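You operate a simulated robot arm through the tools that you are given. There is no shell and no other tool. Be economical: measure what you need, move in short steps, check, and stop when the job is done.

You run a simulated robot arm. Do the job below in one go: nothing can be reset, and whatever is moved stays where it is left.

Task
Oil the top of the blue-banded cedar block, clamped in the vice, with the felt dauber.
Fine: take the oil from the tin, put the dauber back and press the lid on again.

Only the result counts: the job must be done as asked and must still hold three seconds after the hand-in. Knocking over, shifting, dropping, spilling or breaking anything else fails it. A push-on lid holds only when it is set on centred and level and pressed home; a screw cap is set on level and turned clockwise until tight.

Robot
A 6-joint arm with a two-finger parallel gripper, fixed in place. Base frame: the origin is at the foot of the arm, x ahead of it, y to its left, z up; the work surface is at about z = 0. Units: m, degrees, N and s.
With the tool pointing down near the work surface it reaches from about 0.14 to 0.58 m from the base axis. Its first joint turns from -66.0 to 66.0 degrees. Payload 2.1 kg.
The tool frame sits at the grasp point between the pads (the TCP): z along the fingers, y along the line on which they close. The tips reach 0.03 m beyond it. Largest opening 0.094 m; finger width 0.028, thickness 0.01; the body of the gripper, 0.05 by 0.096 m, starts 0.055 m behind the TCP.
Orientation is told as [roll, pitch, yaw] about the base's x, y, z axes, in that order, counted from this pose: with the fingers straight down and closing along the base's y, the tool's x points along the base's -x, its y along +y and its z along -z.

Tools
- The arm moves only by the tool arm_command. Its argument "plan" is a list of rows, each a list of 7 numbers: the shift along the tool's x, y, z in units of 40 mm (1.0 is 40 mm), then the turn, a rotation vector about the tool's x, y, z in units of 8 degrees (1.0 is 8 degrees), then the opening, from 0 (shut) to 1 (fully open). In form: [[x, y, z, wx, wy, wz, grip], ...]. A call has 1 to 12 rows; each row shifts and turns the commanded pose from where the row before left it, along the tool's axes as they then stand. A call with a number of a shift or a turn outside -1 to 1 is refused whole. A row lasts 0.2 s, in which the tool goes at most 0.05 m and 8.6 degrees; a call with a longer step from one row to the next is refused whole, and so is a gripper value outside its range. Where a pose cannot be reached the arm comes as near as it can. A force on the tool above 40 N (or 10 N above the force at the start of the call, whichever is more), or a blocked arm, ends the call early, and 0.2 s more pass. Each finger travels about 0.072 m/s and halts on what it meets, pressing with about 43 N; the grip force reading is that of the motor and also rises with nothing between the fingers. The clock runs only during rows and for 0.2 s after the last one: add rows that do not move to give the fingers time. The reply holds the time, the measured pose of the TCP, the force on the tool along the base axes, the opening and the grip force, in the units named above and with some noise.
- Cameras (640 x 400 px; columns grow to the right, rows downward): "scene" is fixed at [0.0382, -0.36, 0.4888]; the picture's right is [0.91, -0.42, 0.00], its down [-0.23, -0.50, -0.84] and it looks along [0.35, 0.76, -0.55] (base axes); focal length 289 px, centre (320, 200). "wrist" rides on the gripper at [-0.037, 0, -0.058] in the tool frame; the picture's right is [0.00, -1.00, 0.00], its down [0.97, 0.00, -0.24] and it looks along [0.24, 0.00, 0.97] (tool axes); focal length 218 px, centre (320, 200).
- capture(camera): a new picture of that camera. It takes no simulated time.
- measure_at(camera, pixels): for up to 12 pixels [column, row] of the newest picture of that camera ("zoom" is the newest enlarged one), the place [x, y, z] in the base frame of the surface seen there, good to about 0.002 m. It takes no simulated time.
- enlarge(camera, box): a new picture of the part [left, top, right, bottom] of that camera's present view, enlarged. It takes no simulated time.
- close_job(): hands the job in; it is judged then, once.

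Go step by step. Measure first, check grasps and placings, and put right what went wrong. The budget is 80 turns and 54 pictures, counting those below and the enlarged ones. Unless the task says otherwise, let go and move clear before handing in, and close with one line.

The tools are called by a JSON object that holds its "fn" and its "kwargs". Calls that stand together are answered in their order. arm_command: Moves the arm, as the interface text tells. Its arguments: {"type":"object","properties":{"plan":{"type":"array","items":{"type":"array","items":{"type":"number"}}}},"required":["plan"]} The other tools are called the same way: capture (camera) takes a picture; measure_at (camera, pixels) gives the place of the surface under pixels of a picture; enlarge (camera, box) takes an enlarged picture of a part of a camera's view; close_job () hands the job in.

At the start:

```text
t: 0.0
tool_pos: [0.2591, -0.0413, 0.3343]
ee_rot: [-0.1, 0.0, 0.0]
force: [0.1, 0.2, -0.1]
gripper_width: 0.0941
grip_force: 0.1
```

scene: 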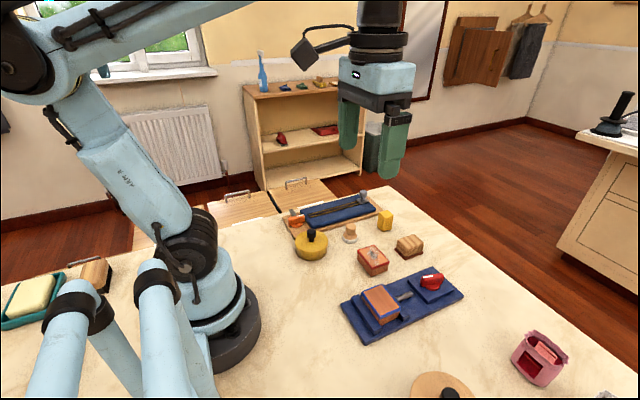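
wrist: 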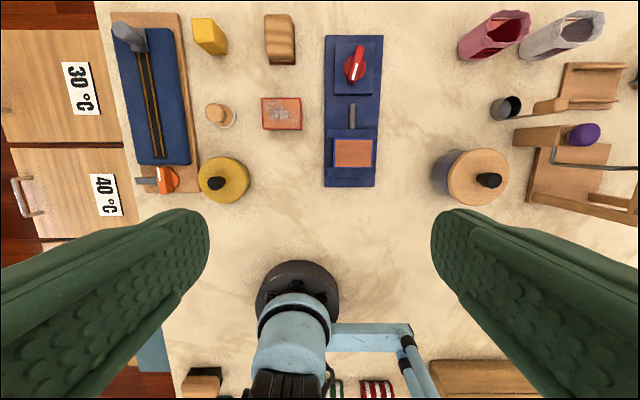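

The wrist view shows two round tins (yellow at 223,180, wooden-lidded at 478,178), a vice at (352,110) and several tools. I'll enlarge to identify them.

{"fn": "enlarge", "kwargs": {"camera": "wrist", "box": [100, 0, 390, 210]}}

{"fn": "enlarge", "kwargs": {"camera": "wrist", "box": [400, 0, 640, 240]}}

{"fn": "enlarge", "kwargs": {"camera": "scene", "box": [270, 170, 590, 400]}}

```text
1.90 times, centred on (245, 105) of wrist
```

zoom: 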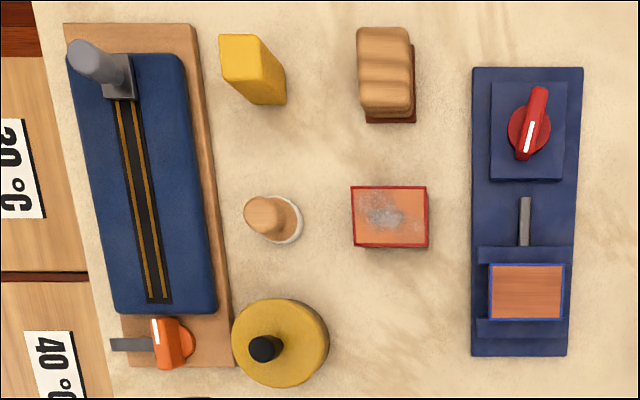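

```text
1.67 times, centred on (520, 120) of wrist
```

zoom: 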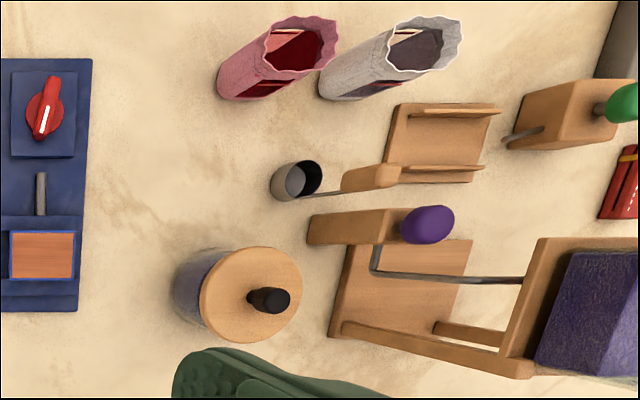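

```text
1.74 times, centred on (430, 285) of scene
```

zoom: 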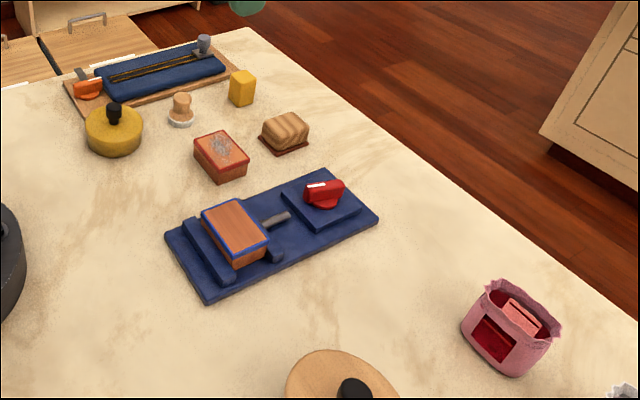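

There's a vice with a blue-banded block at (523,290) in the zoom, a red knob, and a white-footed wooden knob (possible dauber). I'll measure key points and look closer at the candidate tins.

{"fn": "measure_at", "kwargs": {"camera": "wrist", "pixels": [[216, 183], [226, 160], [215, 112], [228, 123], [352, 152], [354, 66], [282, 113], [280, 38], [488, 180], [470, 160], [352, 115], [210, 38]]}}

{"fn": "enlarge", "kwargs": {"camera": "scene", "box": [280, 210, 440, 310]}}

{"fn": "enlarge", "kwargs": {"camera": "scene", "box": [330, 250, 490, 350]}}

```text
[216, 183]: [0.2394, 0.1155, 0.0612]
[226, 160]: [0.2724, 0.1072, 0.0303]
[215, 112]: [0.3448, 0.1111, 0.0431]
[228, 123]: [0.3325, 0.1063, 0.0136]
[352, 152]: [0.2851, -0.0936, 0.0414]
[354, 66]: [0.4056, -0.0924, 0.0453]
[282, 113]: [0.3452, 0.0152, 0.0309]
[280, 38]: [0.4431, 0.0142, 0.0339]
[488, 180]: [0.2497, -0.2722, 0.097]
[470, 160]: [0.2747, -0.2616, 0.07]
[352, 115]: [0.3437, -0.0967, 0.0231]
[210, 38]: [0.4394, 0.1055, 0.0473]
```

```text
4.00 times, centred on (360, 260) of scene
```

zoom: 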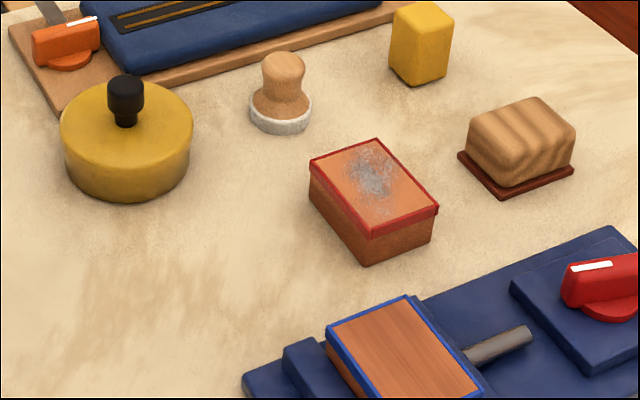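

```text
4.00 times, centred on (410, 300) of scene
```

zoom: 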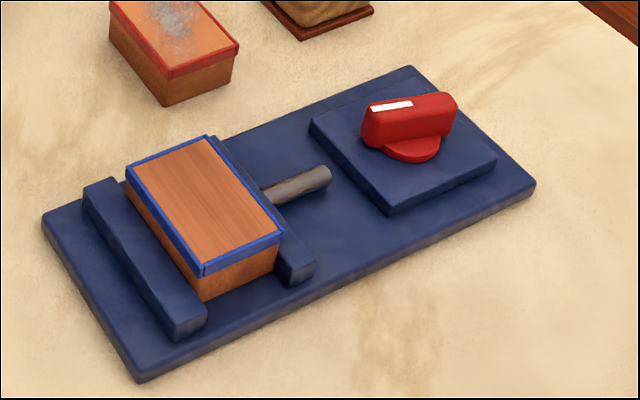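

The blue-banded block seems to sit with a gap to the near jaw, i.e. perhaps not yet clamped; the red knob may work the vice. I'll move the wrist camera closer over it.

{"fn": "arm_command", "kwargs": {"plan": [[-0.65, -0.34, 0.7, 0, 0, 0, 1], [-0.65, -0.34, 0.7, 0, 0, 0, 1], [-0.65, -0.34, 0.7, 0, 0, 0, 1], [-0.65, -0.34, 0.7, 0, 0, 0, 1], [0, 0, 0, 0, 0, 0, 1]]}}

{"fn": "capture", "kwargs": {"camera": "wrist"}}

```text
t: 1.2
tool_pos: [0.3629, -0.0983, 0.2206]
ee_rot: [-0.1, -0.1, 0.0]
force: [-0.6, -0.8, -0.1]
gripper_width: 0.0939
grip_force: 0.0
```

```text
46 pictures are left
```

wrist: 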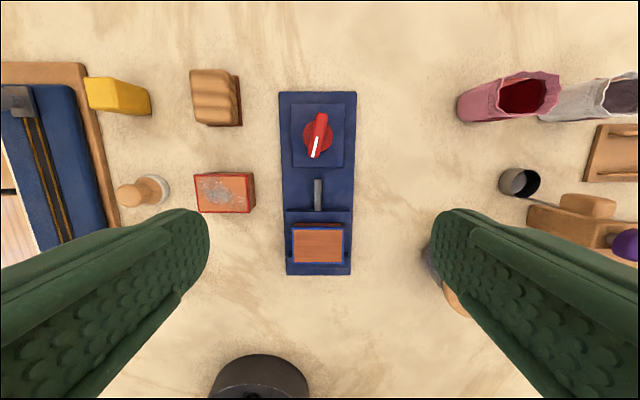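

{"fn": "enlarge", "kwargs": {"camera": "wrist", "box": [240, 80, 400, 280]}}

{"fn": "measure_at", "kwargs": {"camera": "wrist", "pixels": [[318, 245], [294, 227], [342, 263], [318, 228], [318, 261], [318, 270], [300, 217], [318, 195], [315, 150], [325, 120], [298, 150], [318, 135]]}}

```text
2.00 times, centred on (320, 180) of wrist
```

zoom: 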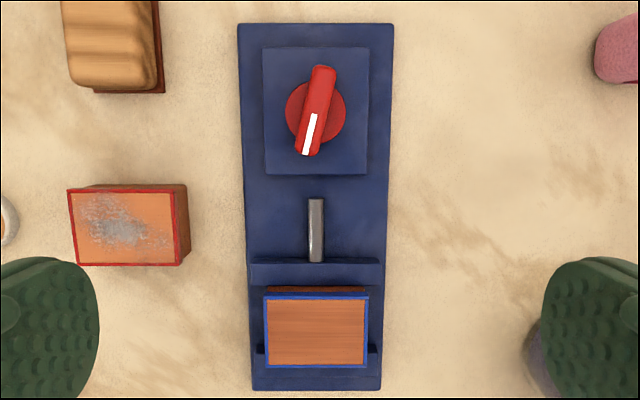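

```text
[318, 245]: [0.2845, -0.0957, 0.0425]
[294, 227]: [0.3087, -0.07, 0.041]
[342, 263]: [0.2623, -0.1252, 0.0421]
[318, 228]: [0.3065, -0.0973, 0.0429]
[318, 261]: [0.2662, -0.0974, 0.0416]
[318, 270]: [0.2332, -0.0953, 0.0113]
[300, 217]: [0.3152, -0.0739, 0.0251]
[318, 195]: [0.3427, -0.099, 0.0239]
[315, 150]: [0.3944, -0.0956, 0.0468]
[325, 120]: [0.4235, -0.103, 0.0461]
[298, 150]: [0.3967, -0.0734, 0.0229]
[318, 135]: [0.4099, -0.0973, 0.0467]
```

The red knob's white mark points about toward -x. I'll check from the scene view whether the jaws touch the block.

{"fn": "enlarge", "kwargs": {"camera": "scene", "box": [335, 260, 431, 350]}}

```text
4.44 times, centred on (383, 305) of scene
```

zoom: 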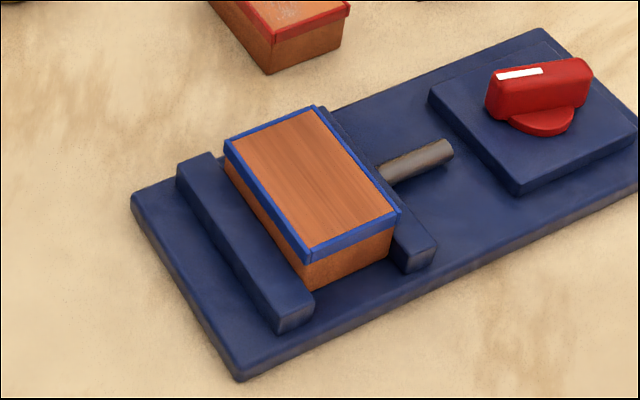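

{"fn": "measure_at", "kwargs": {"camera": "zoom", "pixels": [[293, 320], [310, 298], [308, 282], [385, 250], [410, 250], [432, 245], [430, 265], [205, 158], [395, 225], [310, 250], [312, 288], [275, 325]]}}

```text
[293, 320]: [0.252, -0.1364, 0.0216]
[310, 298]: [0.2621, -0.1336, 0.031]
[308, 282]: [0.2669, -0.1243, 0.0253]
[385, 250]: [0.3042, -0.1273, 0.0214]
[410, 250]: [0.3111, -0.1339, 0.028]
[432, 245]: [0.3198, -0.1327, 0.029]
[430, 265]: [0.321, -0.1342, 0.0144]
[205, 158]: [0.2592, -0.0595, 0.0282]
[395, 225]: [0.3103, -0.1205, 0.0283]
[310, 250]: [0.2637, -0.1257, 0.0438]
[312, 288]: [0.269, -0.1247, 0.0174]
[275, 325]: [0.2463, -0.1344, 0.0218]
```

Jaw faces read about x=0.262 and 0.310 while the block spans about 0.265–0.308, so the fit is ambiguous. I'll look straight down into the gaps from close up.

{"fn": "arm_command", "kwargs": {"plan": [[0.72, 0, 0.63, 0, 0, 0, 1], [0.72, 0, 0.63, 0, 0, 0, 1], [0.72, 0, 0.63, 0, 0, 0, 1], [0.72, 0, 0.63, 0, 0, 0, 1], [0, 0, 0, 0, 0, 0, 1]]}}

{"fn": "enlarge", "kwargs": {"camera": "wrist", "box": [220, 60, 420, 220]}}

```text
t: 2.4
tool_pos: [0.2488, -0.096, 0.1182]
ee_rot: [-0.1, -0.1, -0.1]
force: [1.0, 0.2, 0.2]
gripper_width: 0.0938
grip_force: 0.1
```

```text
2.50 times, centred on (320, 140) of wrist
```

zoom: 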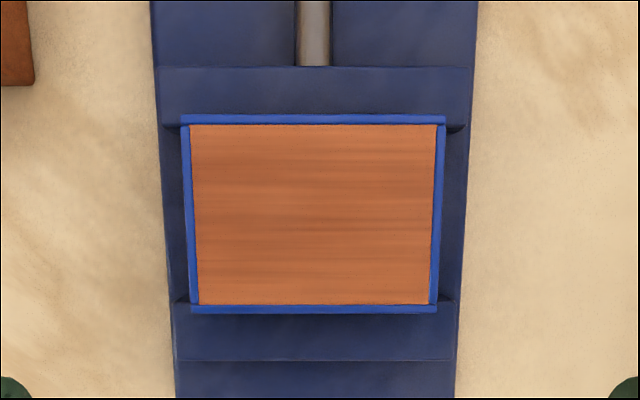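

The jaws' tops disappear under the band on both sides, so the block is already clamped; I leave the red knob alone. Next I look at the wooden-lidded pot and right-hand items.

{"fn": "arm_command", "kwargs": {"plan": [[0, -0.5, -0.7, 0, 0, 0, 1], [0, -0.7, -0.7, 0, 0, 0, 1], [-0.2, -0.7, -0.7, 0, 0, 0, 1], [-0.2, -0.7, -0.7, 0, 0, 0, 1], [-0.2, -0.7, -0.5, 0, 0, 0, 1], [0, 0, 0, 0, 0, 0, 1]]}}

{"fn": "capture", "kwargs": {"camera": "wrist"}}

{"fn": "enlarge", "kwargs": {"camera": "scene", "box": [400, 310, 560, 400]}}

```text
t: 3.8
tool_pos: [0.2714, -0.2291, 0.2536]
ee_rot: [-0.1, -0.1, 0.0]
force: [-0.4, -0.4, 0.8]
gripper_width: 0.0942
grip_force: 0.0
```

```text
42 pictures are left
```

wrist: 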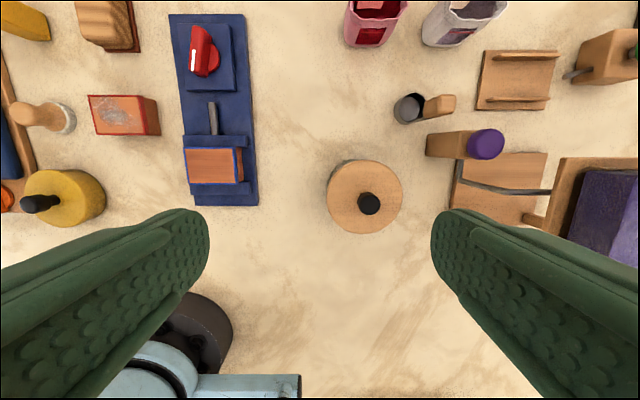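

```text
4.00 times, centred on (480, 355) of scene
```

zoom: 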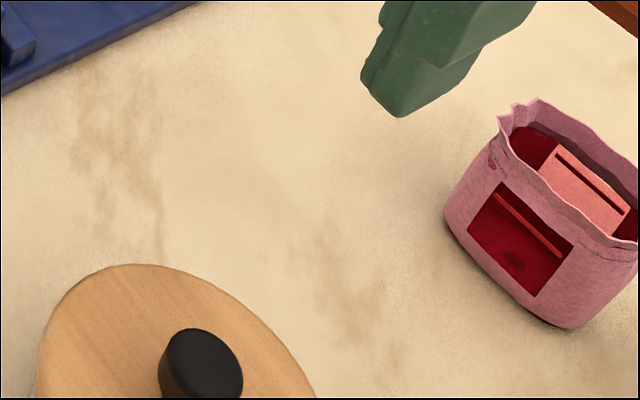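

{"fn": "enlarge", "kwargs": {"camera": "wrist", "box": [320, 0, 640, 250]}}

{"fn": "enlarge", "kwargs": {"camera": "wrist", "box": [0, 80, 180, 240]}}

```text
1.60 times, centred on (480, 125) of wrist
```

zoom: 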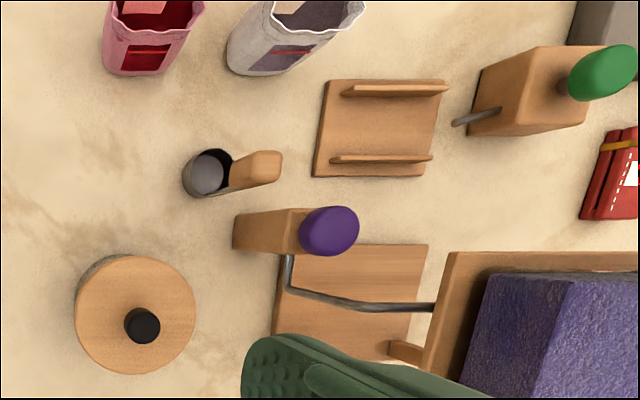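

```text
2.50 times, centred on (90, 160) of wrist
```

zoom: 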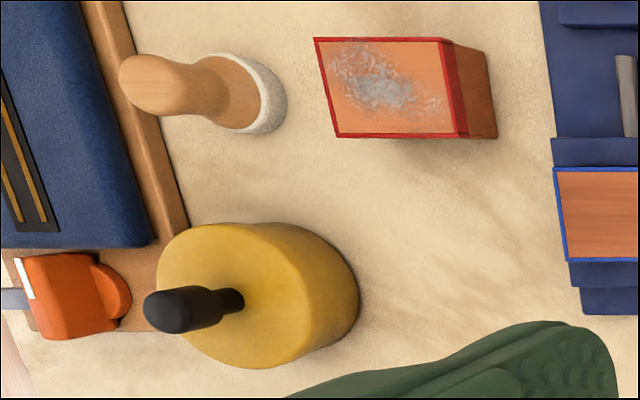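

The yellow tin (felt dauber and blocks beside it) is the workshop tin; the wooden-lidded canister goes with the scoop. I'll move above the tin and dauber to measure.

{"fn": "arm_command", "kwargs": {"plan": [[0, 0.95, 0, 0, 0, 0, 1], [0, 0.95, 0, 0, 0, 0, 1], [0, 0.95, 0, 0, 0, 0, 1], [0, 0.95, 0, 0, 0, 0, 1], [0, 0.95, 0, 0, 0, 0, 1], [0, 0.95, 0, 0, 0, 0, 1], [0, 0.95, 0, 0, 0, 0, 1], [-0.2, 0.95, 0.3, 0, 0, 0, 1], [-0.2, 0.7, 0.3, 0, 0, 0, 1], [0, 0, 0, 0, 0, 0, 1]]}}

{"fn": "capture", "kwargs": {"camera": "wrist"}}

{"fn": "enlarge", "kwargs": {"camera": "scene", "box": [285, 215, 365, 265]}}

```text
t: 6.0
tool_pos: [0.2874, 0.1041, 0.2264]
ee_rot: [0.0, -0.1, -0.1]
force: [0.1, -0.9, 0.3]
gripper_width: 0.094
grip_force: 0.0
```

```text
38 pictures are left
```

wrist: 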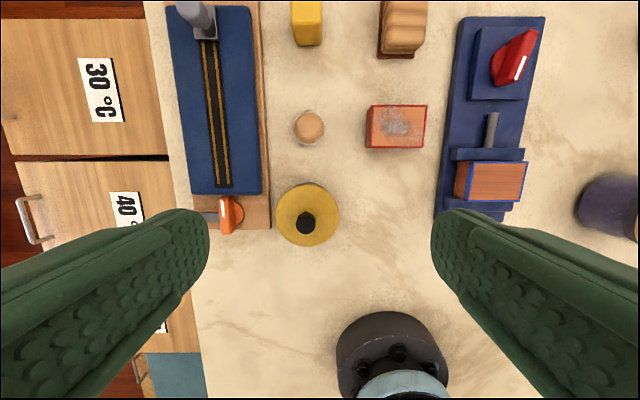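

```text
8.00 times, centred on (325, 240) of scene
```

zoom: 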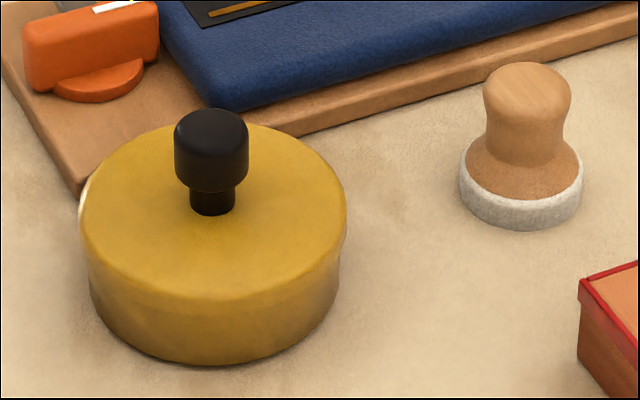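

{"fn": "measure_at", "kwargs": {"camera": "zoom", "pixels": [[210, 120], [178, 160], [246, 160], [212, 160], [213, 312], [215, 355], [90, 285], [340, 290], [525, 80], [488, 100], [568, 100], [525, 210]]}}

{"fn": "measure_at", "kwargs": {"camera": "wrist", "pixels": [[306, 222], [279, 215], [335, 215], [308, 186], [308, 243], [309, 127], [296, 128], [323, 128], [309, 141], [309, 114], [270, 215], [308, 200]]}}

```text
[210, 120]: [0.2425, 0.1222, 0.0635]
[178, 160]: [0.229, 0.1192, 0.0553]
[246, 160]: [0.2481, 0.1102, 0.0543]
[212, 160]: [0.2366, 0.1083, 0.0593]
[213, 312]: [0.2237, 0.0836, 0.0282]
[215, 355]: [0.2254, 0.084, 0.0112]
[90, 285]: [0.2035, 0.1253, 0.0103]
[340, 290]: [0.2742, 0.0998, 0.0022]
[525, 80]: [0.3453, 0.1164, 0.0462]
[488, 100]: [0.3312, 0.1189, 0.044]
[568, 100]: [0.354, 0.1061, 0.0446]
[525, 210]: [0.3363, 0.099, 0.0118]
```

```text
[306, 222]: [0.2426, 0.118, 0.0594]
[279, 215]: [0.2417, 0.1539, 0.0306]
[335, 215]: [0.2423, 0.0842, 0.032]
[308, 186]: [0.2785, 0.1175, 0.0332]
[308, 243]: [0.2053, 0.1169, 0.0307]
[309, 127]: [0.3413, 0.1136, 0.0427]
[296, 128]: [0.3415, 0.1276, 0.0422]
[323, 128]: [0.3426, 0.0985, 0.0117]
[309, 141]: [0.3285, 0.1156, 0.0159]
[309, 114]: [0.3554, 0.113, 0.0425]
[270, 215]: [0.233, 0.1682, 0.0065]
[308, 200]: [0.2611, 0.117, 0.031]
```

Tin centre ≈ (0.241, 0.118), lid top ≈0.032, knob top ≈0.063; dauber at ≈(0.342, 0.113), top ≈0.046. I go above the knob with partially closed fingers and check.

{"fn": "arm_command", "kwargs": {"plan": [[0.29, 0.0875, 0.79, 0, 0, 0, 0.55], [0.29, 0.0875, 0.79, 0, 0, 0, 0.55], [0.29, 0.0875, 0.79, 0, 0, 0, 0.55], [0.29, 0.0875, 0.75, 0, 0, 0, 0.55], [0, 0, 0, 0, 0, 0, 0.55]]}}

{"fn": "capture", "kwargs": {"camera": "wrist"}}

```text
t: 7.2
tool_pos: [0.2425, 0.1175, 0.1017]
ee_rot: [-0.1, -0.1, 0.0]
force: [0.0, -0.4, 0.5]
gripper_width: 0.0517
grip_force: 0.0
```

```text
36 pictures are left
```

wrist: 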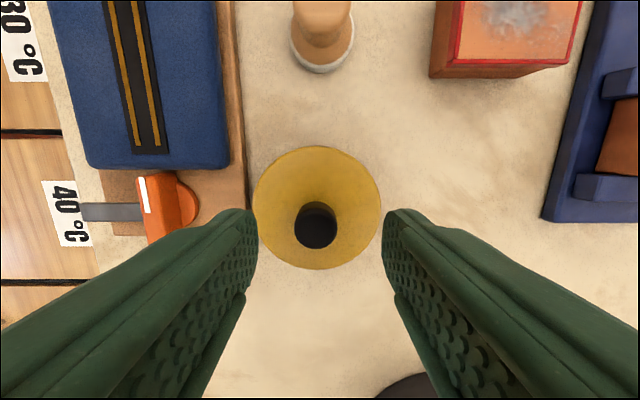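

{"fn": "measure_at", "kwargs": {"camera": "wrist", "pixels": [[316, 212], [316, 246], [300, 230], [332, 230], [316, 230], [316, 150], [316, 266], [258, 200], [378, 200]]}}

{"fn": "arm_command", "kwargs": {"plan": [[0.02, 0, 0.5, 0, 0, 0, 0.5], [0.02, 0, 0.37, 0, 0, 0, 0.5], [0, 0, 0, 0, 0, 0, 0.5]]}}

```text
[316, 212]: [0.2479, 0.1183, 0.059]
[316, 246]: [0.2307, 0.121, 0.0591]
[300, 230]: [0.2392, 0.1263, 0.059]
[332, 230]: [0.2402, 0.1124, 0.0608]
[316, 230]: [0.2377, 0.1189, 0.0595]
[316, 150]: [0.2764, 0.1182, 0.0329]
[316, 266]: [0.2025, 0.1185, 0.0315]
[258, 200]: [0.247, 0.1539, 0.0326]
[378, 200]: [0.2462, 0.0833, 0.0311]
```

```text
t: 8.0
tool_pos: [0.2402, 0.1167, 0.0702]
ee_rot: [-0.1, -0.2, 0.0]
force: [0.4, 0.3, 0.2]
gripper_width: 0.047
grip_force: 0.0
```

Knob centre ≈ (0.2395, 0.119), top 0.060. I lower a few mm more and close on it.

{"fn": "arm_command", "kwargs": {"plan": [[0, 0.05, 0.12, 0, 0, 0, 0.5], [0, 0, 0, 0, 0, 0, 0.1], [0, 0, 0, 0, 0, 0, 0.1], [0, 0, 0, 0, 0, 0, 0.1]]}}

```text
t: 9.0
tool_pos: [0.2423, 0.1184, 0.0646]
ee_rot: [-0.1, -0.1, 0.1]
force: [-0.6, -1.4, 1.3]
gripper_width: 0.0205
grip_force: 42.8
```

Gripped at 20.5 mm width with full force. Now pull straight up.

{"fn": "arm_command", "kwargs": {"plan": [[0, 0, -0.1, 0, 0, 0, 0.1], [0, 0, -0.15, 0, 0, 0, 0.1], [0, 0, -0.25, 0, 0, 0, 0.1], [0, 0, -0.5, 0, 0, 0, 0.1], [0, 0, -0.5, 0, 0, 0, 0.1], [0, 0, 0, 0, 0, 0, 0.1]]}}

{"fn": "capture", "kwargs": {"camera": "scene"}}

```text
t: 10.4
tool_pos: [0.2396, 0.1184, 0.123]
ee_rot: [-0.1, -0.1, 0.0]
force: [0.8, -0.7, 0.4]
gripper_width: 0.0093
grip_force: 0.0
```

```text
35 pictures are left
```

scene: 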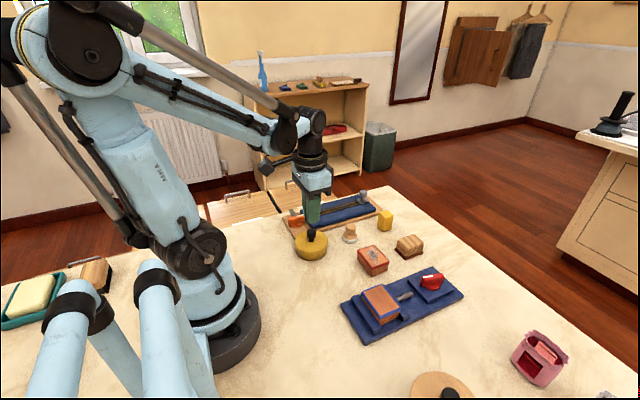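

The fingers closed to 9 mm: they slipped off the knob, the lid stuck. I check whether anything moved.

{"fn": "enlarge", "kwargs": {"camera": "scene", "box": [280, 215, 360, 265]}}

{"fn": "enlarge", "kwargs": {"camera": "wrist", "box": [200, 100, 440, 300]}}

```text
8.00 times, centred on (320, 240) of scene
```

zoom: 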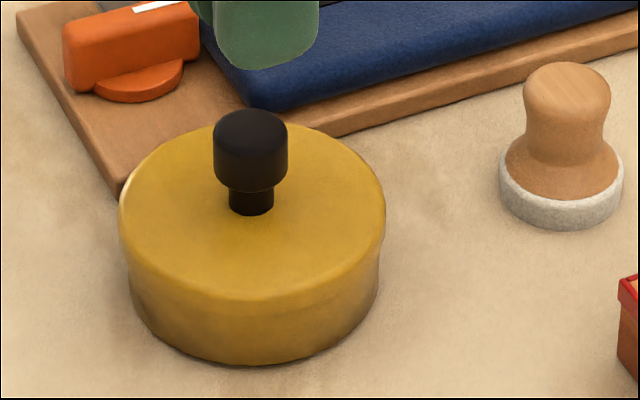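

```text
2.00 times, centred on (320, 200) of wrist
```

zoom: 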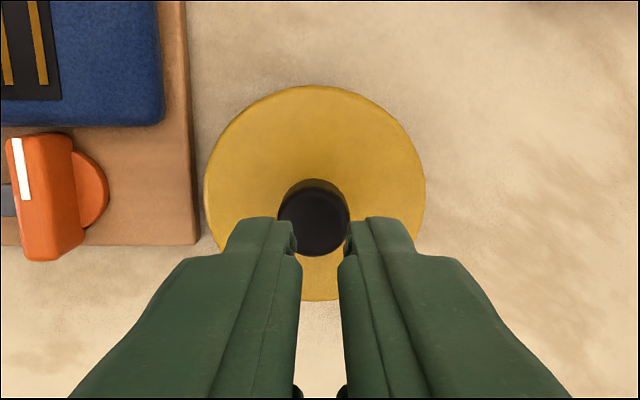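

Nothing moved and the lid is still seated. I regrip a little lower, fully closing, then pull gently in tiny steps to read the force.

{"fn": "arm_command", "kwargs": {"plan": [[0, 0, 0, 0, 0, 0, 0.5], [0, 0, 0, 0, 0, 0, 0.5], [0, 0, 0.7, 0, 0, 0, 0.5], [0, 0, 0.7, 0, 0, 0, 0.5], [0, 0, 0.08, 0, 0, 0, 0.5], [0, 0, 0, 0, 0, 0, 0], [0, 0, 0, 0, 0, 0, 0], [0, 0, 0, 0, 0, 0, 0], [0, 0, -0.03, 0, 0, 0, 0], [0, 0, 0, 0, 0, 0, 0]]}}

```text
t: 12.6
tool_pos: [0.2393, 0.1188, 0.0647]
ee_rot: [-0.2, -0.1, -0.1]
force: [0.1, -0.6, -0.5]
gripper_width: 0.0204
grip_force: 43.1
```

{"fn": "arm_command", "kwargs": {"plan": [[0, 0, -0.03, 0, 0, 0, 0], [0, 0, -0.03, 0, 0, 0, 0]]}}

```text
t: 13.2
tool_pos: [0.2398, 0.119, 0.0679]
ee_rot: [-0.1, -0.1, 0.0]
force: [-0.1, 0.0, -0.5]
gripper_width: 0.0204
grip_force: 43.0
```

The tool rose 3 mm with almost no force. I check whether the lid came along.

{"fn": "enlarge", "kwargs": {"camera": "scene", "box": [280, 215, 360, 265]}}

```text
8.00 times, centred on (320, 240) of scene
```

zoom: 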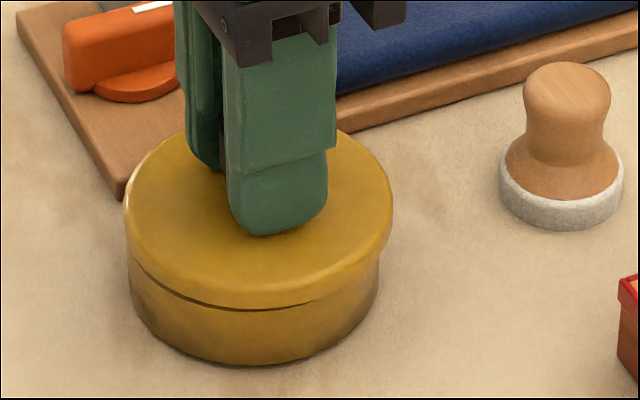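

The lid has lifted: a seam gap is visible. Continue upward slowly.

{"fn": "arm_command", "kwargs": {"plan": [[0, 0, -0.05, 0, 0, 0, 0], [0, 0, -0.05, 0, 0, 0, 0], [0, 0, -0.08, 0, 0, 0, 0], [0, 0, -0.1, 0, 0, 0, 0], [0, 0, -0.15, 0, 0, 0, 0], [0, 0, -0.2, 0, 0, 0, 0]]}}

{"fn": "enlarge", "kwargs": {"camera": "scene", "box": [280, 205, 360, 265]}}

```text
t: 14.6
tool_pos: [0.2403, 0.118, 0.0933]
ee_rot: [0.0, 0.0, 0.0]
force: [-0.3, -0.1, -0.5]
gripper_width: 0.0202
grip_force: 42.6
```

```text
6.67 times, centred on (320, 235) of scene
```

zoom: 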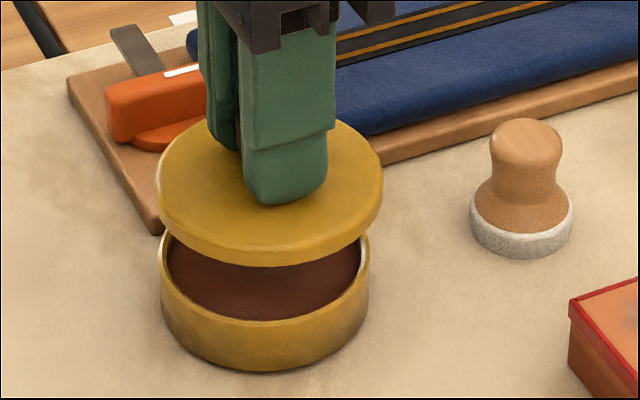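

The lid is off and dark oil is visible. I carry the lid to the clear spot near (0.24, 0.015) and lower it close to the table.

{"fn": "arm_command", "kwargs": {"plan": [[0, 0, -0.4, 0, 0, 0, 0], [0, -0.3, 0, 0, 0, 0, 0], [0, -0.55, 0, 0, 0, 0, 0], [0, -0.6, 0, 0, 0, 0, 0], [0, -0.6, 0, 0, 0, 0, 0], [0, -0.45, 0, 0, 0, 0, 0], [0, 0, 0.4, 0, 0, 0, 0], [0, 0, 0.5, 0, 0, 0, 0], [0, 0, 0.2, 0, 0, 0, 0], [0, 0, 0, 0, 0, 0, 0]]}}

{"fn": "enlarge", "kwargs": {"camera": "scene", "box": [260, 210, 400, 310]}}

```text
t: 16.8
tool_pos: [0.2408, 0.0197, 0.0649]
ee_rot: [-0.1, -0.1, 0.0]
force: [0.3, 0.1, 0.1]
gripper_width: 0.0205
grip_force: 43.2
```

```text
4.00 times, centred on (330, 260) of scene
```

zoom: 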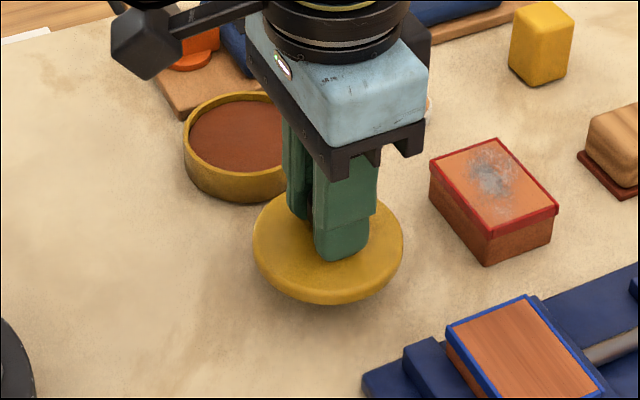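

{"fn": "measure_at", "kwargs": {"camera": "zoom", "pixels": [[325, 301], [325, 292], [300, 285], [235, 196], [250, 198], [235, 140], [190, 125], [235, 170]]}}

{"fn": "arm_command", "kwargs": {"plan": [[0, 0, 0.2, 0, 0, 0, 0], [0, 0, 0.1, 0, 0, 0, 0], [0, 0, 0, 0, 0, 0, 0]]}}

```text
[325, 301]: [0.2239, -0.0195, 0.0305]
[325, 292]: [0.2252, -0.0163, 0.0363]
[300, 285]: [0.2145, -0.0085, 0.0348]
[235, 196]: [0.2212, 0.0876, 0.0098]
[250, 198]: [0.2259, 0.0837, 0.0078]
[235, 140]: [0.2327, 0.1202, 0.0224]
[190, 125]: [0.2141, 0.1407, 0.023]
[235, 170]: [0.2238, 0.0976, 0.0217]
```

```text
t: 17.6
tool_pos: [0.2406, 0.0189, 0.0522]
ee_rot: [-0.1, -0.1, 0.0]
force: [-0.2, 0.2, -0.5]
gripper_width: 0.0204
grip_force: 42.9
```

{"fn": "arm_command", "kwargs": {"plan": [[0, 0, 0.06, 0, 0, 0, 0], [0, 0, 0.05, 0, 0, 0, 0]]}}

{"fn": "enlarge", "kwargs": {"camera": "scene", "box": [285, 240, 385, 300]}}

```text
t: 18.2
tool_pos: [0.2407, 0.0204, 0.0495]
ee_rot: [0.0, -0.1, 0.1]
force: [-0.5, 0.1, -0.1]
gripper_width: 0.0204
grip_force: 42.8
```

```text
6.40 times, centred on (335, 270) of scene
```

zoom: 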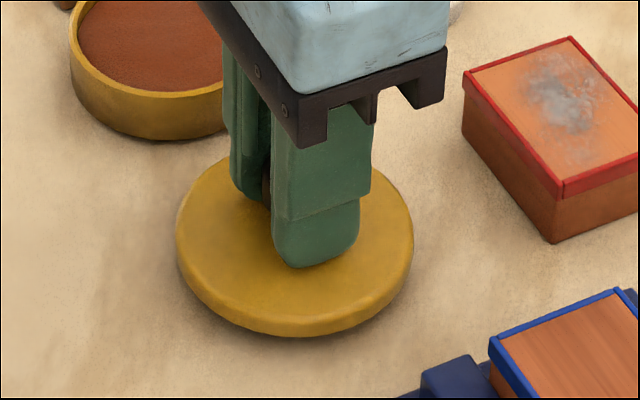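

Close to the table. Continue in 1 mm steps until contact force appears.

{"fn": "arm_command", "kwargs": {"plan": [[0, 0, 0.04, 0, 0, 0, 0], [0, 0, 0.03, 0, 0, 0, 0], [0, 0, 0.03, 0, 0, 0, 0]]}}

```text
t: 19.0
tool_pos: [0.2417, 0.018, 0.0459]
ee_rot: [-0.1, -0.1, 0.1]
force: [-0.5, -0.5, -0.2]
gripper_width: 0.0192
grip_force: 43.1
```

{"fn": "enlarge", "kwargs": {"camera": "scene", "box": [285, 240, 385, 300]}}

{"fn": "arm_command", "kwargs": {"plan": [[0, 0, 0.03, 0, 0, 0, 0], [0, 0, 0, 0, 0, 0, 0]]}}

```text
6.40 times, centred on (335, 270) of scene
```

zoom: 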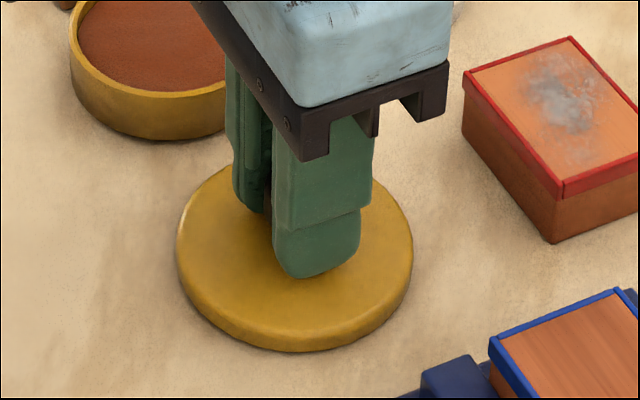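

```text
t: 19.6
tool_pos: [0.2403, 0.0189, 0.044]
ee_rot: [-0.2, 0.0, -0.1]
force: [0.1, -0.1, -0.9]
gripper_width: 0.0196
grip_force: 42.8
```

{"fn": "enlarge", "kwargs": {"camera": "scene", "box": [285, 240, 385, 300]}}

{"fn": "measure_at", "kwargs": {"camera": "zoom", "pixels": [[295, 352], [295, 340], [295, 310], [240, 300], [380, 230], [215, 220], [300, 365]]}}

```text
6.40 times, centred on (335, 270) of scene
```

zoom: 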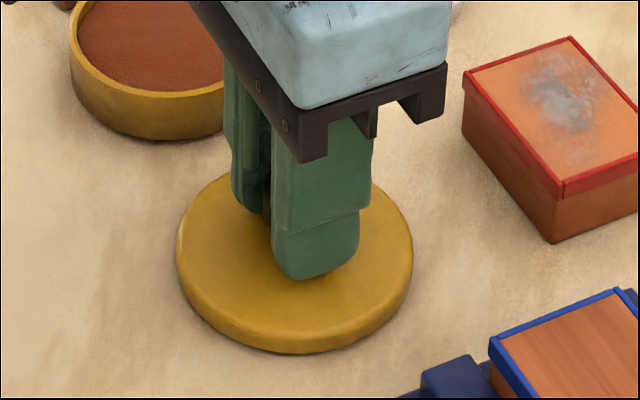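

```text
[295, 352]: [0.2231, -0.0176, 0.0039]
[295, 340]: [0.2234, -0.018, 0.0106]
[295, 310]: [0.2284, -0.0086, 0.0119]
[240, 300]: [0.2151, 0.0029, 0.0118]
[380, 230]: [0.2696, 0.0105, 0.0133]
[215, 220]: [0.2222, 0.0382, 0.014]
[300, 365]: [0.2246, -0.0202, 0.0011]
```

{"fn": "arm_command", "kwargs": {"plan": [[0, 0, 0.025, 0, 0, 0, 0], [0, 0, 0.025, 0, 0, 0, 0]]}}

```text
t: 20.2
tool_pos: [0.2414, 0.0189, 0.0421]
ee_rot: [-0.1, -0.1, 0.0]
force: [-2.2, -4.3, 30.6]
gripper_width: 0.0197
grip_force: 42.7
```

Contact force 30 N: the lid is on the table. I back off 1 mm, open and rise.

{"fn": "arm_command", "kwargs": {"plan": [[0, 0, -0.02, 0, 0, 0, 0], [0, 0, 0, 0, 0, 0, 0.45], [0, 0, 0, 0, 0, 0, 0.5], [0, 0, 0, 0, 0, 0, 0.5], [0, 0, -0.5, 0, 0, 0, 0.5], [0, 0, -0.8, 0, 0, 0, 0.5], [0, 0, -0.8, 0, 0, 0, 0.5], [0, 0, 0, 0, 0, 0, 0.5]]}}

{"fn": "capture", "kwargs": {"camera": "wrist"}}

```text
t: 22.0
tool_pos: [0.2406, 0.0201, 0.1279]
ee_rot: [-0.1, -0.1, 0.0]
force: [0.5, 0.2, -0.2]
gripper_width: 0.047
grip_force: 0.0
```

```text
26 pictures are left
```

wrist: 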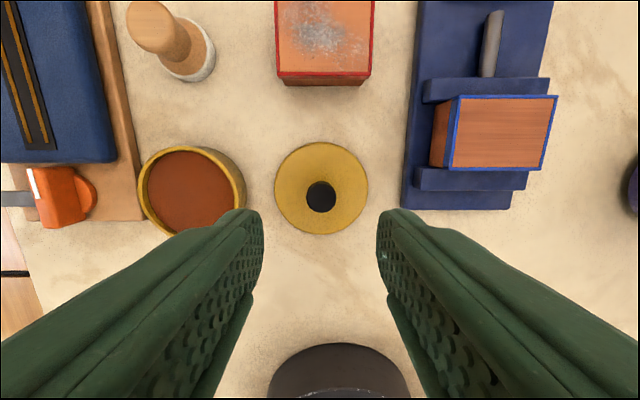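

Lid rests flat on the table. Next, move above the dauber.

{"fn": "measure_at", "kwargs": {"camera": "wrist", "pixels": [[190, 190], [175, 170], [142, 180], [240, 175], [200, 150], [180, 228], [321, 197], [321, 150], [321, 230], [140, 30], [500, 130], [460, 150]]}}

{"fn": "arm_command", "kwargs": {"plan": [[-0.507, 0.465, 0.1, 0, 0, 0, 0.5], [-0.507, 0.465, 0.1, 0, 0, 0, 0.5], [-0.507, 0.465, 0.1, 0, 0, 0, 0.5], [-0.507, 0.465, 0.1, 0, 0, 0, 0.5], [-0.507, 0.465, 0.1, 0, 0, 0, 0.5], [0, 0, 0, 0, 0, 0, 0.5]]}}

{"fn": "capture", "kwargs": {"camera": "wrist"}}

```text
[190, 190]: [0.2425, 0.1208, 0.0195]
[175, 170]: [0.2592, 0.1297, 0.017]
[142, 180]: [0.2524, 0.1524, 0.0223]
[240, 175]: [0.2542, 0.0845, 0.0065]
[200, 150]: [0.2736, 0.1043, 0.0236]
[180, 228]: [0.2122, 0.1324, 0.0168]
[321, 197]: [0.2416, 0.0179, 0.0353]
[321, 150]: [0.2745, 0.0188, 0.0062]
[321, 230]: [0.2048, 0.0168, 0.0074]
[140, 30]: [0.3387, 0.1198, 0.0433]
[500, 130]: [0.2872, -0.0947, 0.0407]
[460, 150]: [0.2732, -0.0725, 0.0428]
```

```text
t: 23.4
tool_pos: [0.3429, 0.1134, 0.1042]
ee_rot: [-0.2, -0.1, -0.1]
force: [0.4, -0.1, 1.2]
gripper_width: 0.0469
grip_force: 0.0
```

```text
25 pictures are left
```

wrist: 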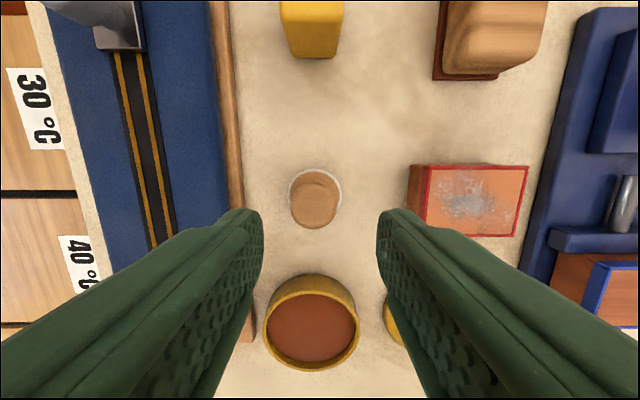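

{"fn": "measure_at", "kwargs": {"camera": "wrist", "pixels": [[315, 198], [294, 200], [336, 200], [315, 178], [315, 220], [315, 171], [290, 190], [340, 190], [311, 330], [425, 220]]}}

```text
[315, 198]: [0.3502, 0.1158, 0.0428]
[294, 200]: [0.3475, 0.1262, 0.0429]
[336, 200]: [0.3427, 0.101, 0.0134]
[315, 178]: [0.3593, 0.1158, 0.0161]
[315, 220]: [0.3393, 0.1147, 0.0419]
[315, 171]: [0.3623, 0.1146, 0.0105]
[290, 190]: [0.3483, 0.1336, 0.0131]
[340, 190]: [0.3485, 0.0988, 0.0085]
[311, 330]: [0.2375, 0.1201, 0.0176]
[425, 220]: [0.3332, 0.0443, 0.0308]
```

Dauber axis ≈ (0.345, 0.115). I align and descend to z≈0.051, then close.

{"fn": "arm_command", "kwargs": {"plan": [[-0.05, 0.04, 0.4, 0, 0, 0, 0.5], [0, 0, 0.6, 0, 0, 0, 0.5], [0, 0, 0.33, 0, 0, 0, 0.5], [0, 0, 0, 0, 0, 0, 0.5], [0, 0, 0, 0, 0, 0, 0], [0, 0, 0, 0, 0, 0, 0], [0, 0, 0, 0, 0, 0, 0]]}}

{"fn": "enlarge", "kwargs": {"camera": "scene", "box": [300, 190, 400, 270]}}

```text
t: 25.0
tool_pos: [0.3442, 0.1136, 0.0528]
ee_rot: [0.0, -0.2, 0.0]
force: [-0.4, 0.1, -0.2]
gripper_width: 0.0253
grip_force: 43.1
```

```text
5.00 times, centred on (350, 230) of scene
```

zoom: 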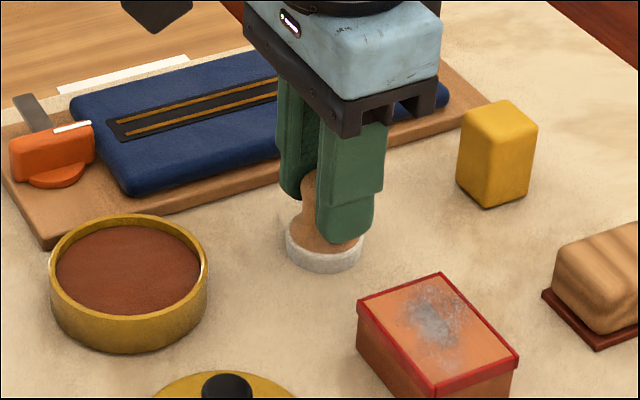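

Dauber gripped (25 mm). Lift, carry over the tin centre (0.240, 0.119), and lower to just above the oil.

{"fn": "arm_command", "kwargs": {"plan": [[0, 0, -0.15, 0, 0, 0, 0], [0, 0, -0.4, 0, 0, 0, 0], [0, 0, -0.75, 0, 0, 0, 0], [0.3, 0.02, 0, 0, 0, 0, 0], [0.65, 0.02, 0, 0, 0, 0, 0], [0.7, 0.02, 0, 0, 0, 0, 0], [0.65, 0.02, 0, 0, 0, 0, 0], [0.3, 0.02, 0, 0, 0, 0, 0], [0, 0, 0.4, 0, 0, 0, 0], [0, 0, 0.2, 0, 0, 0, 0], [0, 0, 0, 0, 0, 0, 0]]}}

{"fn": "enlarge", "kwargs": {"camera": "scene", "box": [270, 200, 370, 270]}}

```text
t: 27.4
tool_pos: [0.2407, 0.1185, 0.0809]
ee_rot: [-0.1, -0.1, 0.0]
force: [0.8, 0.8, -0.3]
gripper_width: 0.0252
grip_force: 43.2
```

```text
5.71 times, centred on (320, 235) of scene
```

zoom: 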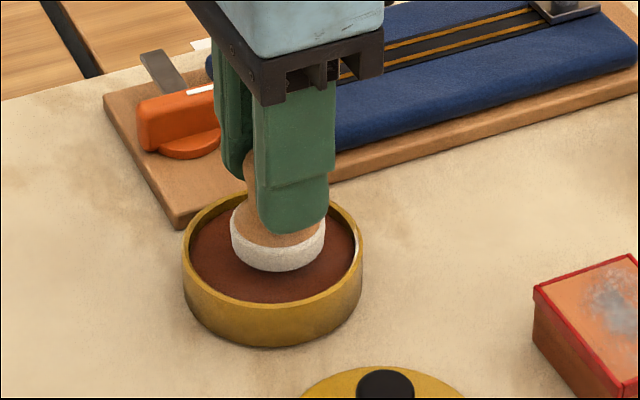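

{"fn": "arm_command", "kwargs": {"plan": [[0, 0, 0.1, 0, 0, 0, 0], [0, 0, 0.07, 0, 0, 0, 0], [0, 0, 0.05, 0, 0, 0, 0]]}}

```text
t: 28.2
tool_pos: [0.2391, 0.1167, 0.0732]
ee_rot: [-0.1, -0.1, 0.0]
force: [-0.1, 1.4, -0.8]
gripper_width: 0.0252
grip_force: 43.0
```

{"fn": "arm_command", "kwargs": {"plan": [[0, 0, 0.04, 0, 0, 0, 0], [0, 0, 0.04, 0, 0, 0, 0]]}}

{"fn": "enlarge", "kwargs": {"camera": "scene", "box": [270, 200, 370, 270]}}

```text
t: 28.8
tool_pos: [0.2402, 0.118, 0.0699]
ee_rot: [-0.3, 0.1, -0.1]
force: [-2.1, -3.2, 15.1]
gripper_width: 0.0253
grip_force: 43.3
stopped in row 2: the force on the tool passed its limit (the readings are from after the stop); the commanded pose is now the measured one
```

```text
5.71 times, centred on (320, 235) of scene
```

zoom: 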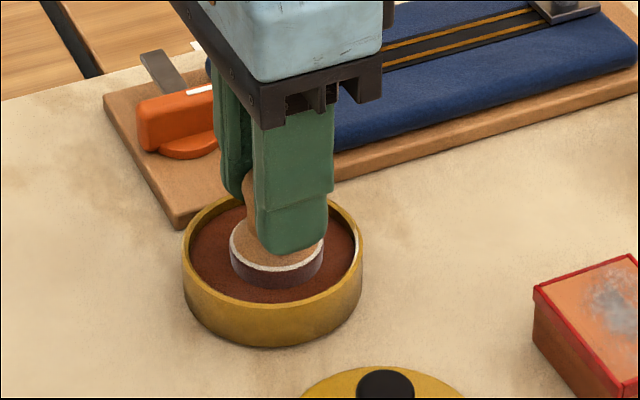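

The felt turned dark with oil. I lift, dwell briefly above the tin, then carry to above the block centre (0.286, -0.0975).

{"fn": "arm_command", "kwargs": {"plan": [[0, 0, -0.15, 0, 0, 0, 0], [0, 0, -0.25, 0, 0, 0, 0], [0, 0, 0, 0, 0, 0, 0], [0, 0, -0.45, 0, 0, 0, 0], [0, 0, -0.5, 0, 0, 0, 0], [-0.164, -0.4, 0, 0, 0, 0, 0], [-0.164, -0.9, 0, 0, 0, 0, 0], [-0.164, -0.95, 0, 0, 0, 0, 0], [-0.164, -0.95, 0, 0, 0, 0, 0], [-0.164, -0.95, 0, 0, 0, 0, 0], [-0.164, -0.84, 0, 0, 0, 0, 0], [-0.164, -0.4, 0, 0, 0, 0, 0]]}}

{"fn": "capture", "kwargs": {"camera": "wrist"}}

{"fn": "enlarge", "kwargs": {"camera": "scene", "box": [290, 190, 470, 350]}}

```text
t: 31.4
tool_pos: [0.2849, -0.0976, 0.126]
ee_rot: [-0.2, 0.1, 0.0]
force: [-0.6, -0.1, 0.3]
gripper_width: 0.0252
grip_force: 42.7
```

```text
21 pictures are left
```

wrist: 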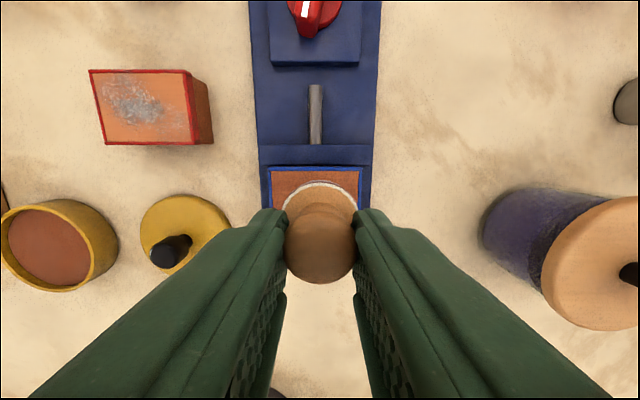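

```text
2.50 times, centred on (380, 270) of scene
```

zoom: 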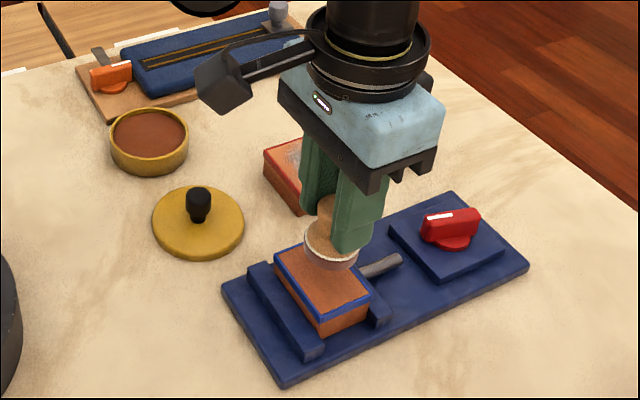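

Dauber is above the block. I shift to the starting corner and lower near contact.

{"fn": "arm_command", "kwargs": {"plan": [[0.2, 0.34, 0.3, 0, 0, 0, 0], [0, 0, 0.35, 0, 0, 0, 0], [0, 0, 0.04, 0, 0, 0, 0], [0, 0, 0, 0, 0, 0, 0]]}}

```text
t: 32.4
tool_pos: [0.2769, -0.0851, 0.098]
ee_rot: [-0.2, 0.1, -0.1]
force: [-0.7, 0.6, 0.2]
gripper_width: 0.0255
grip_force: 43.1
```

{"fn": "arm_command", "kwargs": {"plan": [[0, 0, 0.03, 0, 0, 0, 0], [0, 0, 0.02, 0, 0, 0, 0]]}}

```text
t: 33.0
tool_pos: [0.2775, -0.0858, 0.0945]
ee_rot: [-0.2, 0.1, 0.0]
force: [-2.0, -1.3, 14.2]
gripper_width: 0.0253
grip_force: 43.2
```

Contact at 14 N. Now wipe along y, step in x, and wipe back.

{"fn": "arm_command", "kwargs": {"plan": [[0, -0.16, 0, 0, 0, 0, 0], [0, -0.16, 0, 0, 0, 0, 0], [0, -0.16, 0, 0, 0, 0, 0], [0, -0.16, 0, 0, 0, 0, 0], [-0.2, 0, 0, 0, 0, 0, 0], [-0.2, 0, 0, 0, 0, 0, 0], [0, 0.16, 0, 0, 0, 0, 0], [0, 0.16, 0, 0, 0, 0, 0], [0, 0.16, 0, 0, 0, 0, 0], [0, 0.16, 0, 0, 0, 0, 0]]}}

{"fn": "enlarge", "kwargs": {"camera": "scene", "box": [335, 250, 435, 340]}}

```text
t: 35.2
tool_pos: [0.2935, -0.0859, 0.0966]
ee_rot: [-0.2, 0.1, -0.1]
force: [-0.1, -0.6, -0.5]
gripper_width: 0.0253
grip_force: 43.3
```

```text
4.44 times, centred on (385, 295) of scene
```

zoom: 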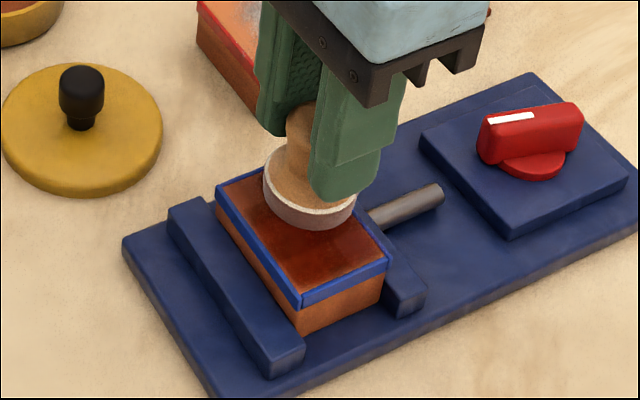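

Most of the top is darkened; contact was lost toward the end. I lift to inspect.

{"fn": "arm_command", "kwargs": {"plan": [[0, 0, -0.4, 0, 0, 0, 0], [-0.6, 0.6, -0.4, 0, 0, 0, 0], [-0.6, 0.7, 0, 0, 0, 0, 0], [0, 0, 0, 0, 0, 0, 0]]}}

{"fn": "enlarge", "kwargs": {"camera": "scene", "box": [335, 250, 435, 340]}}

{"fn": "enlarge", "kwargs": {"camera": "wrist", "box": [300, 180, 500, 320]}}

```text
t: 36.2
tool_pos: [0.3422, -0.0311, 0.127]
ee_rot: [-0.2, 0.0, -0.1]
force: [-0.7, -0.5, 0.2]
gripper_width: 0.0253
grip_force: 43.4
```

```text
4.44 times, centred on (385, 295) of scene
```

zoom: 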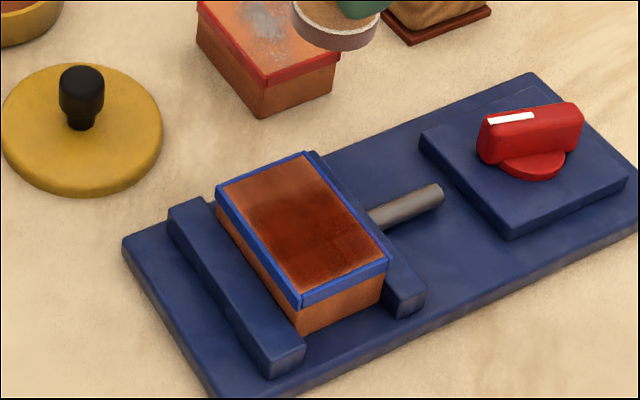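

```text
2.86 times, centred on (400, 250) of wrist
```

zoom: 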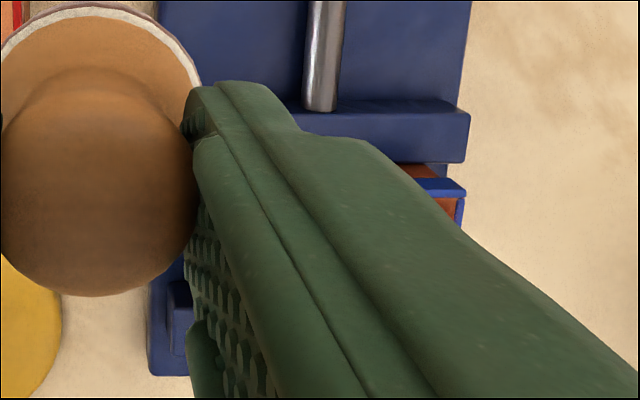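

The +y end is under-oiled. I return and wipe again there with firm contact.

{"fn": "arm_command", "kwargs": {"plan": [[0.6, -0.6, 0, 0, 0, 0, 0], [0.62, -0.7, 0.2, 0, 0, 0, 0], [0, 0, 0.35, 0, 0, 0, 0], [0, 0, 0.17, 0, 0, 0, 0], [0, 0, 0.06, 0, 0, 0, 0], [0, 0, 0.03, 0, 0, 0, 0]]}}

```text
t: 37.6
tool_pos: [0.292, -0.0833, 0.0948]
ee_rot: [-0.2, 0.1, -0.1]
force: [-0.5, 0.5, 13.1]
gripper_width: 0.0254
grip_force: 42.4
```

{"fn": "arm_command", "kwargs": {"plan": [[0.14, 0, 0.01, 0, 0, 0, 0], [0.14, 0, 0.01, 0, 0, 0, 0], [0.14, 0, 0.01, 0, 0, 0, 0], [0, 0, 0, 0, 0, 0, 0]]}}

```text
t: 38.6
tool_pos: [0.2765, -0.0832, 0.0941]
ee_rot: [-0.3, 0.1, 0.0]
force: [8.6, 0.2, 17.2]
gripper_width: 0.0254
grip_force: 43.1
```

Contact held (17 N). I wipe back in +x and along -y on the far side, keeping slight pressure.

{"fn": "arm_command", "kwargs": {"plan": [[-0.14, -0.08, 0.0, 0, 0, 0, 0], [-0.14, -0.08, 0.0, 0, 0, 0, 0], [-0.16, 0.0, 0.01, 0, 0, 0, 0], [0, -0.15, 0, 0, 0, 0, 0], [0, -0.15, 0, 0, 0, 0, 0], [0, -0.15, 0, 0, 0, 0, 0], [0, 0, 0, 0, 0, 0, 0]]}}

```text
t: 40.2
tool_pos: [0.2937, -0.11, 0.0928]
ee_rot: [-0.3, 0.0, -0.1]
force: [0.7, 0.6, -0.8]
gripper_width: 0.0249
grip_force: 43.1
```

{"fn": "arm_command", "kwargs": {"plan": [[0, 0, -0.4, 0, 0, 0, 0], [0.3, 0.7, -0.4, 0, 0, 0, 0], [0.3, 0.9, 0, 0, 0, 0, 0], [0, 0.9, 0, 0, 0, 0, 0], [0, 0, 0, 0, 0, 0, 0]]}}

{"fn": "enlarge", "kwargs": {"camera": "scene", "box": [315, 230, 435, 340]}}

```text
t: 41.4
tool_pos: [0.2709, -0.0061, 0.1254]
ee_rot: [-0.2, 0.1, 0.0]
force: [-0.2, 0.6, -0.3]
gripper_width: 0.0254
grip_force: 42.7
```

```text
3.64 times, centred on (375, 285) of scene
```

zoom: 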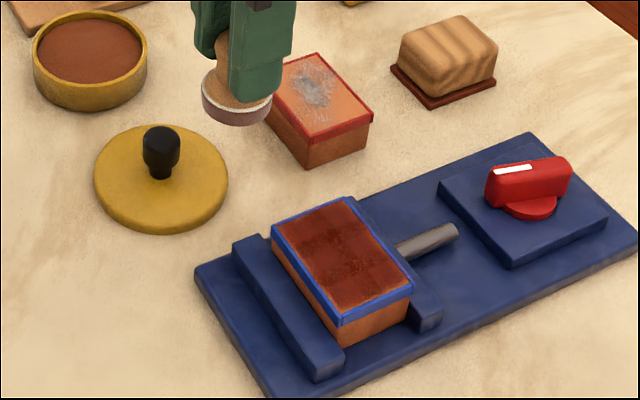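

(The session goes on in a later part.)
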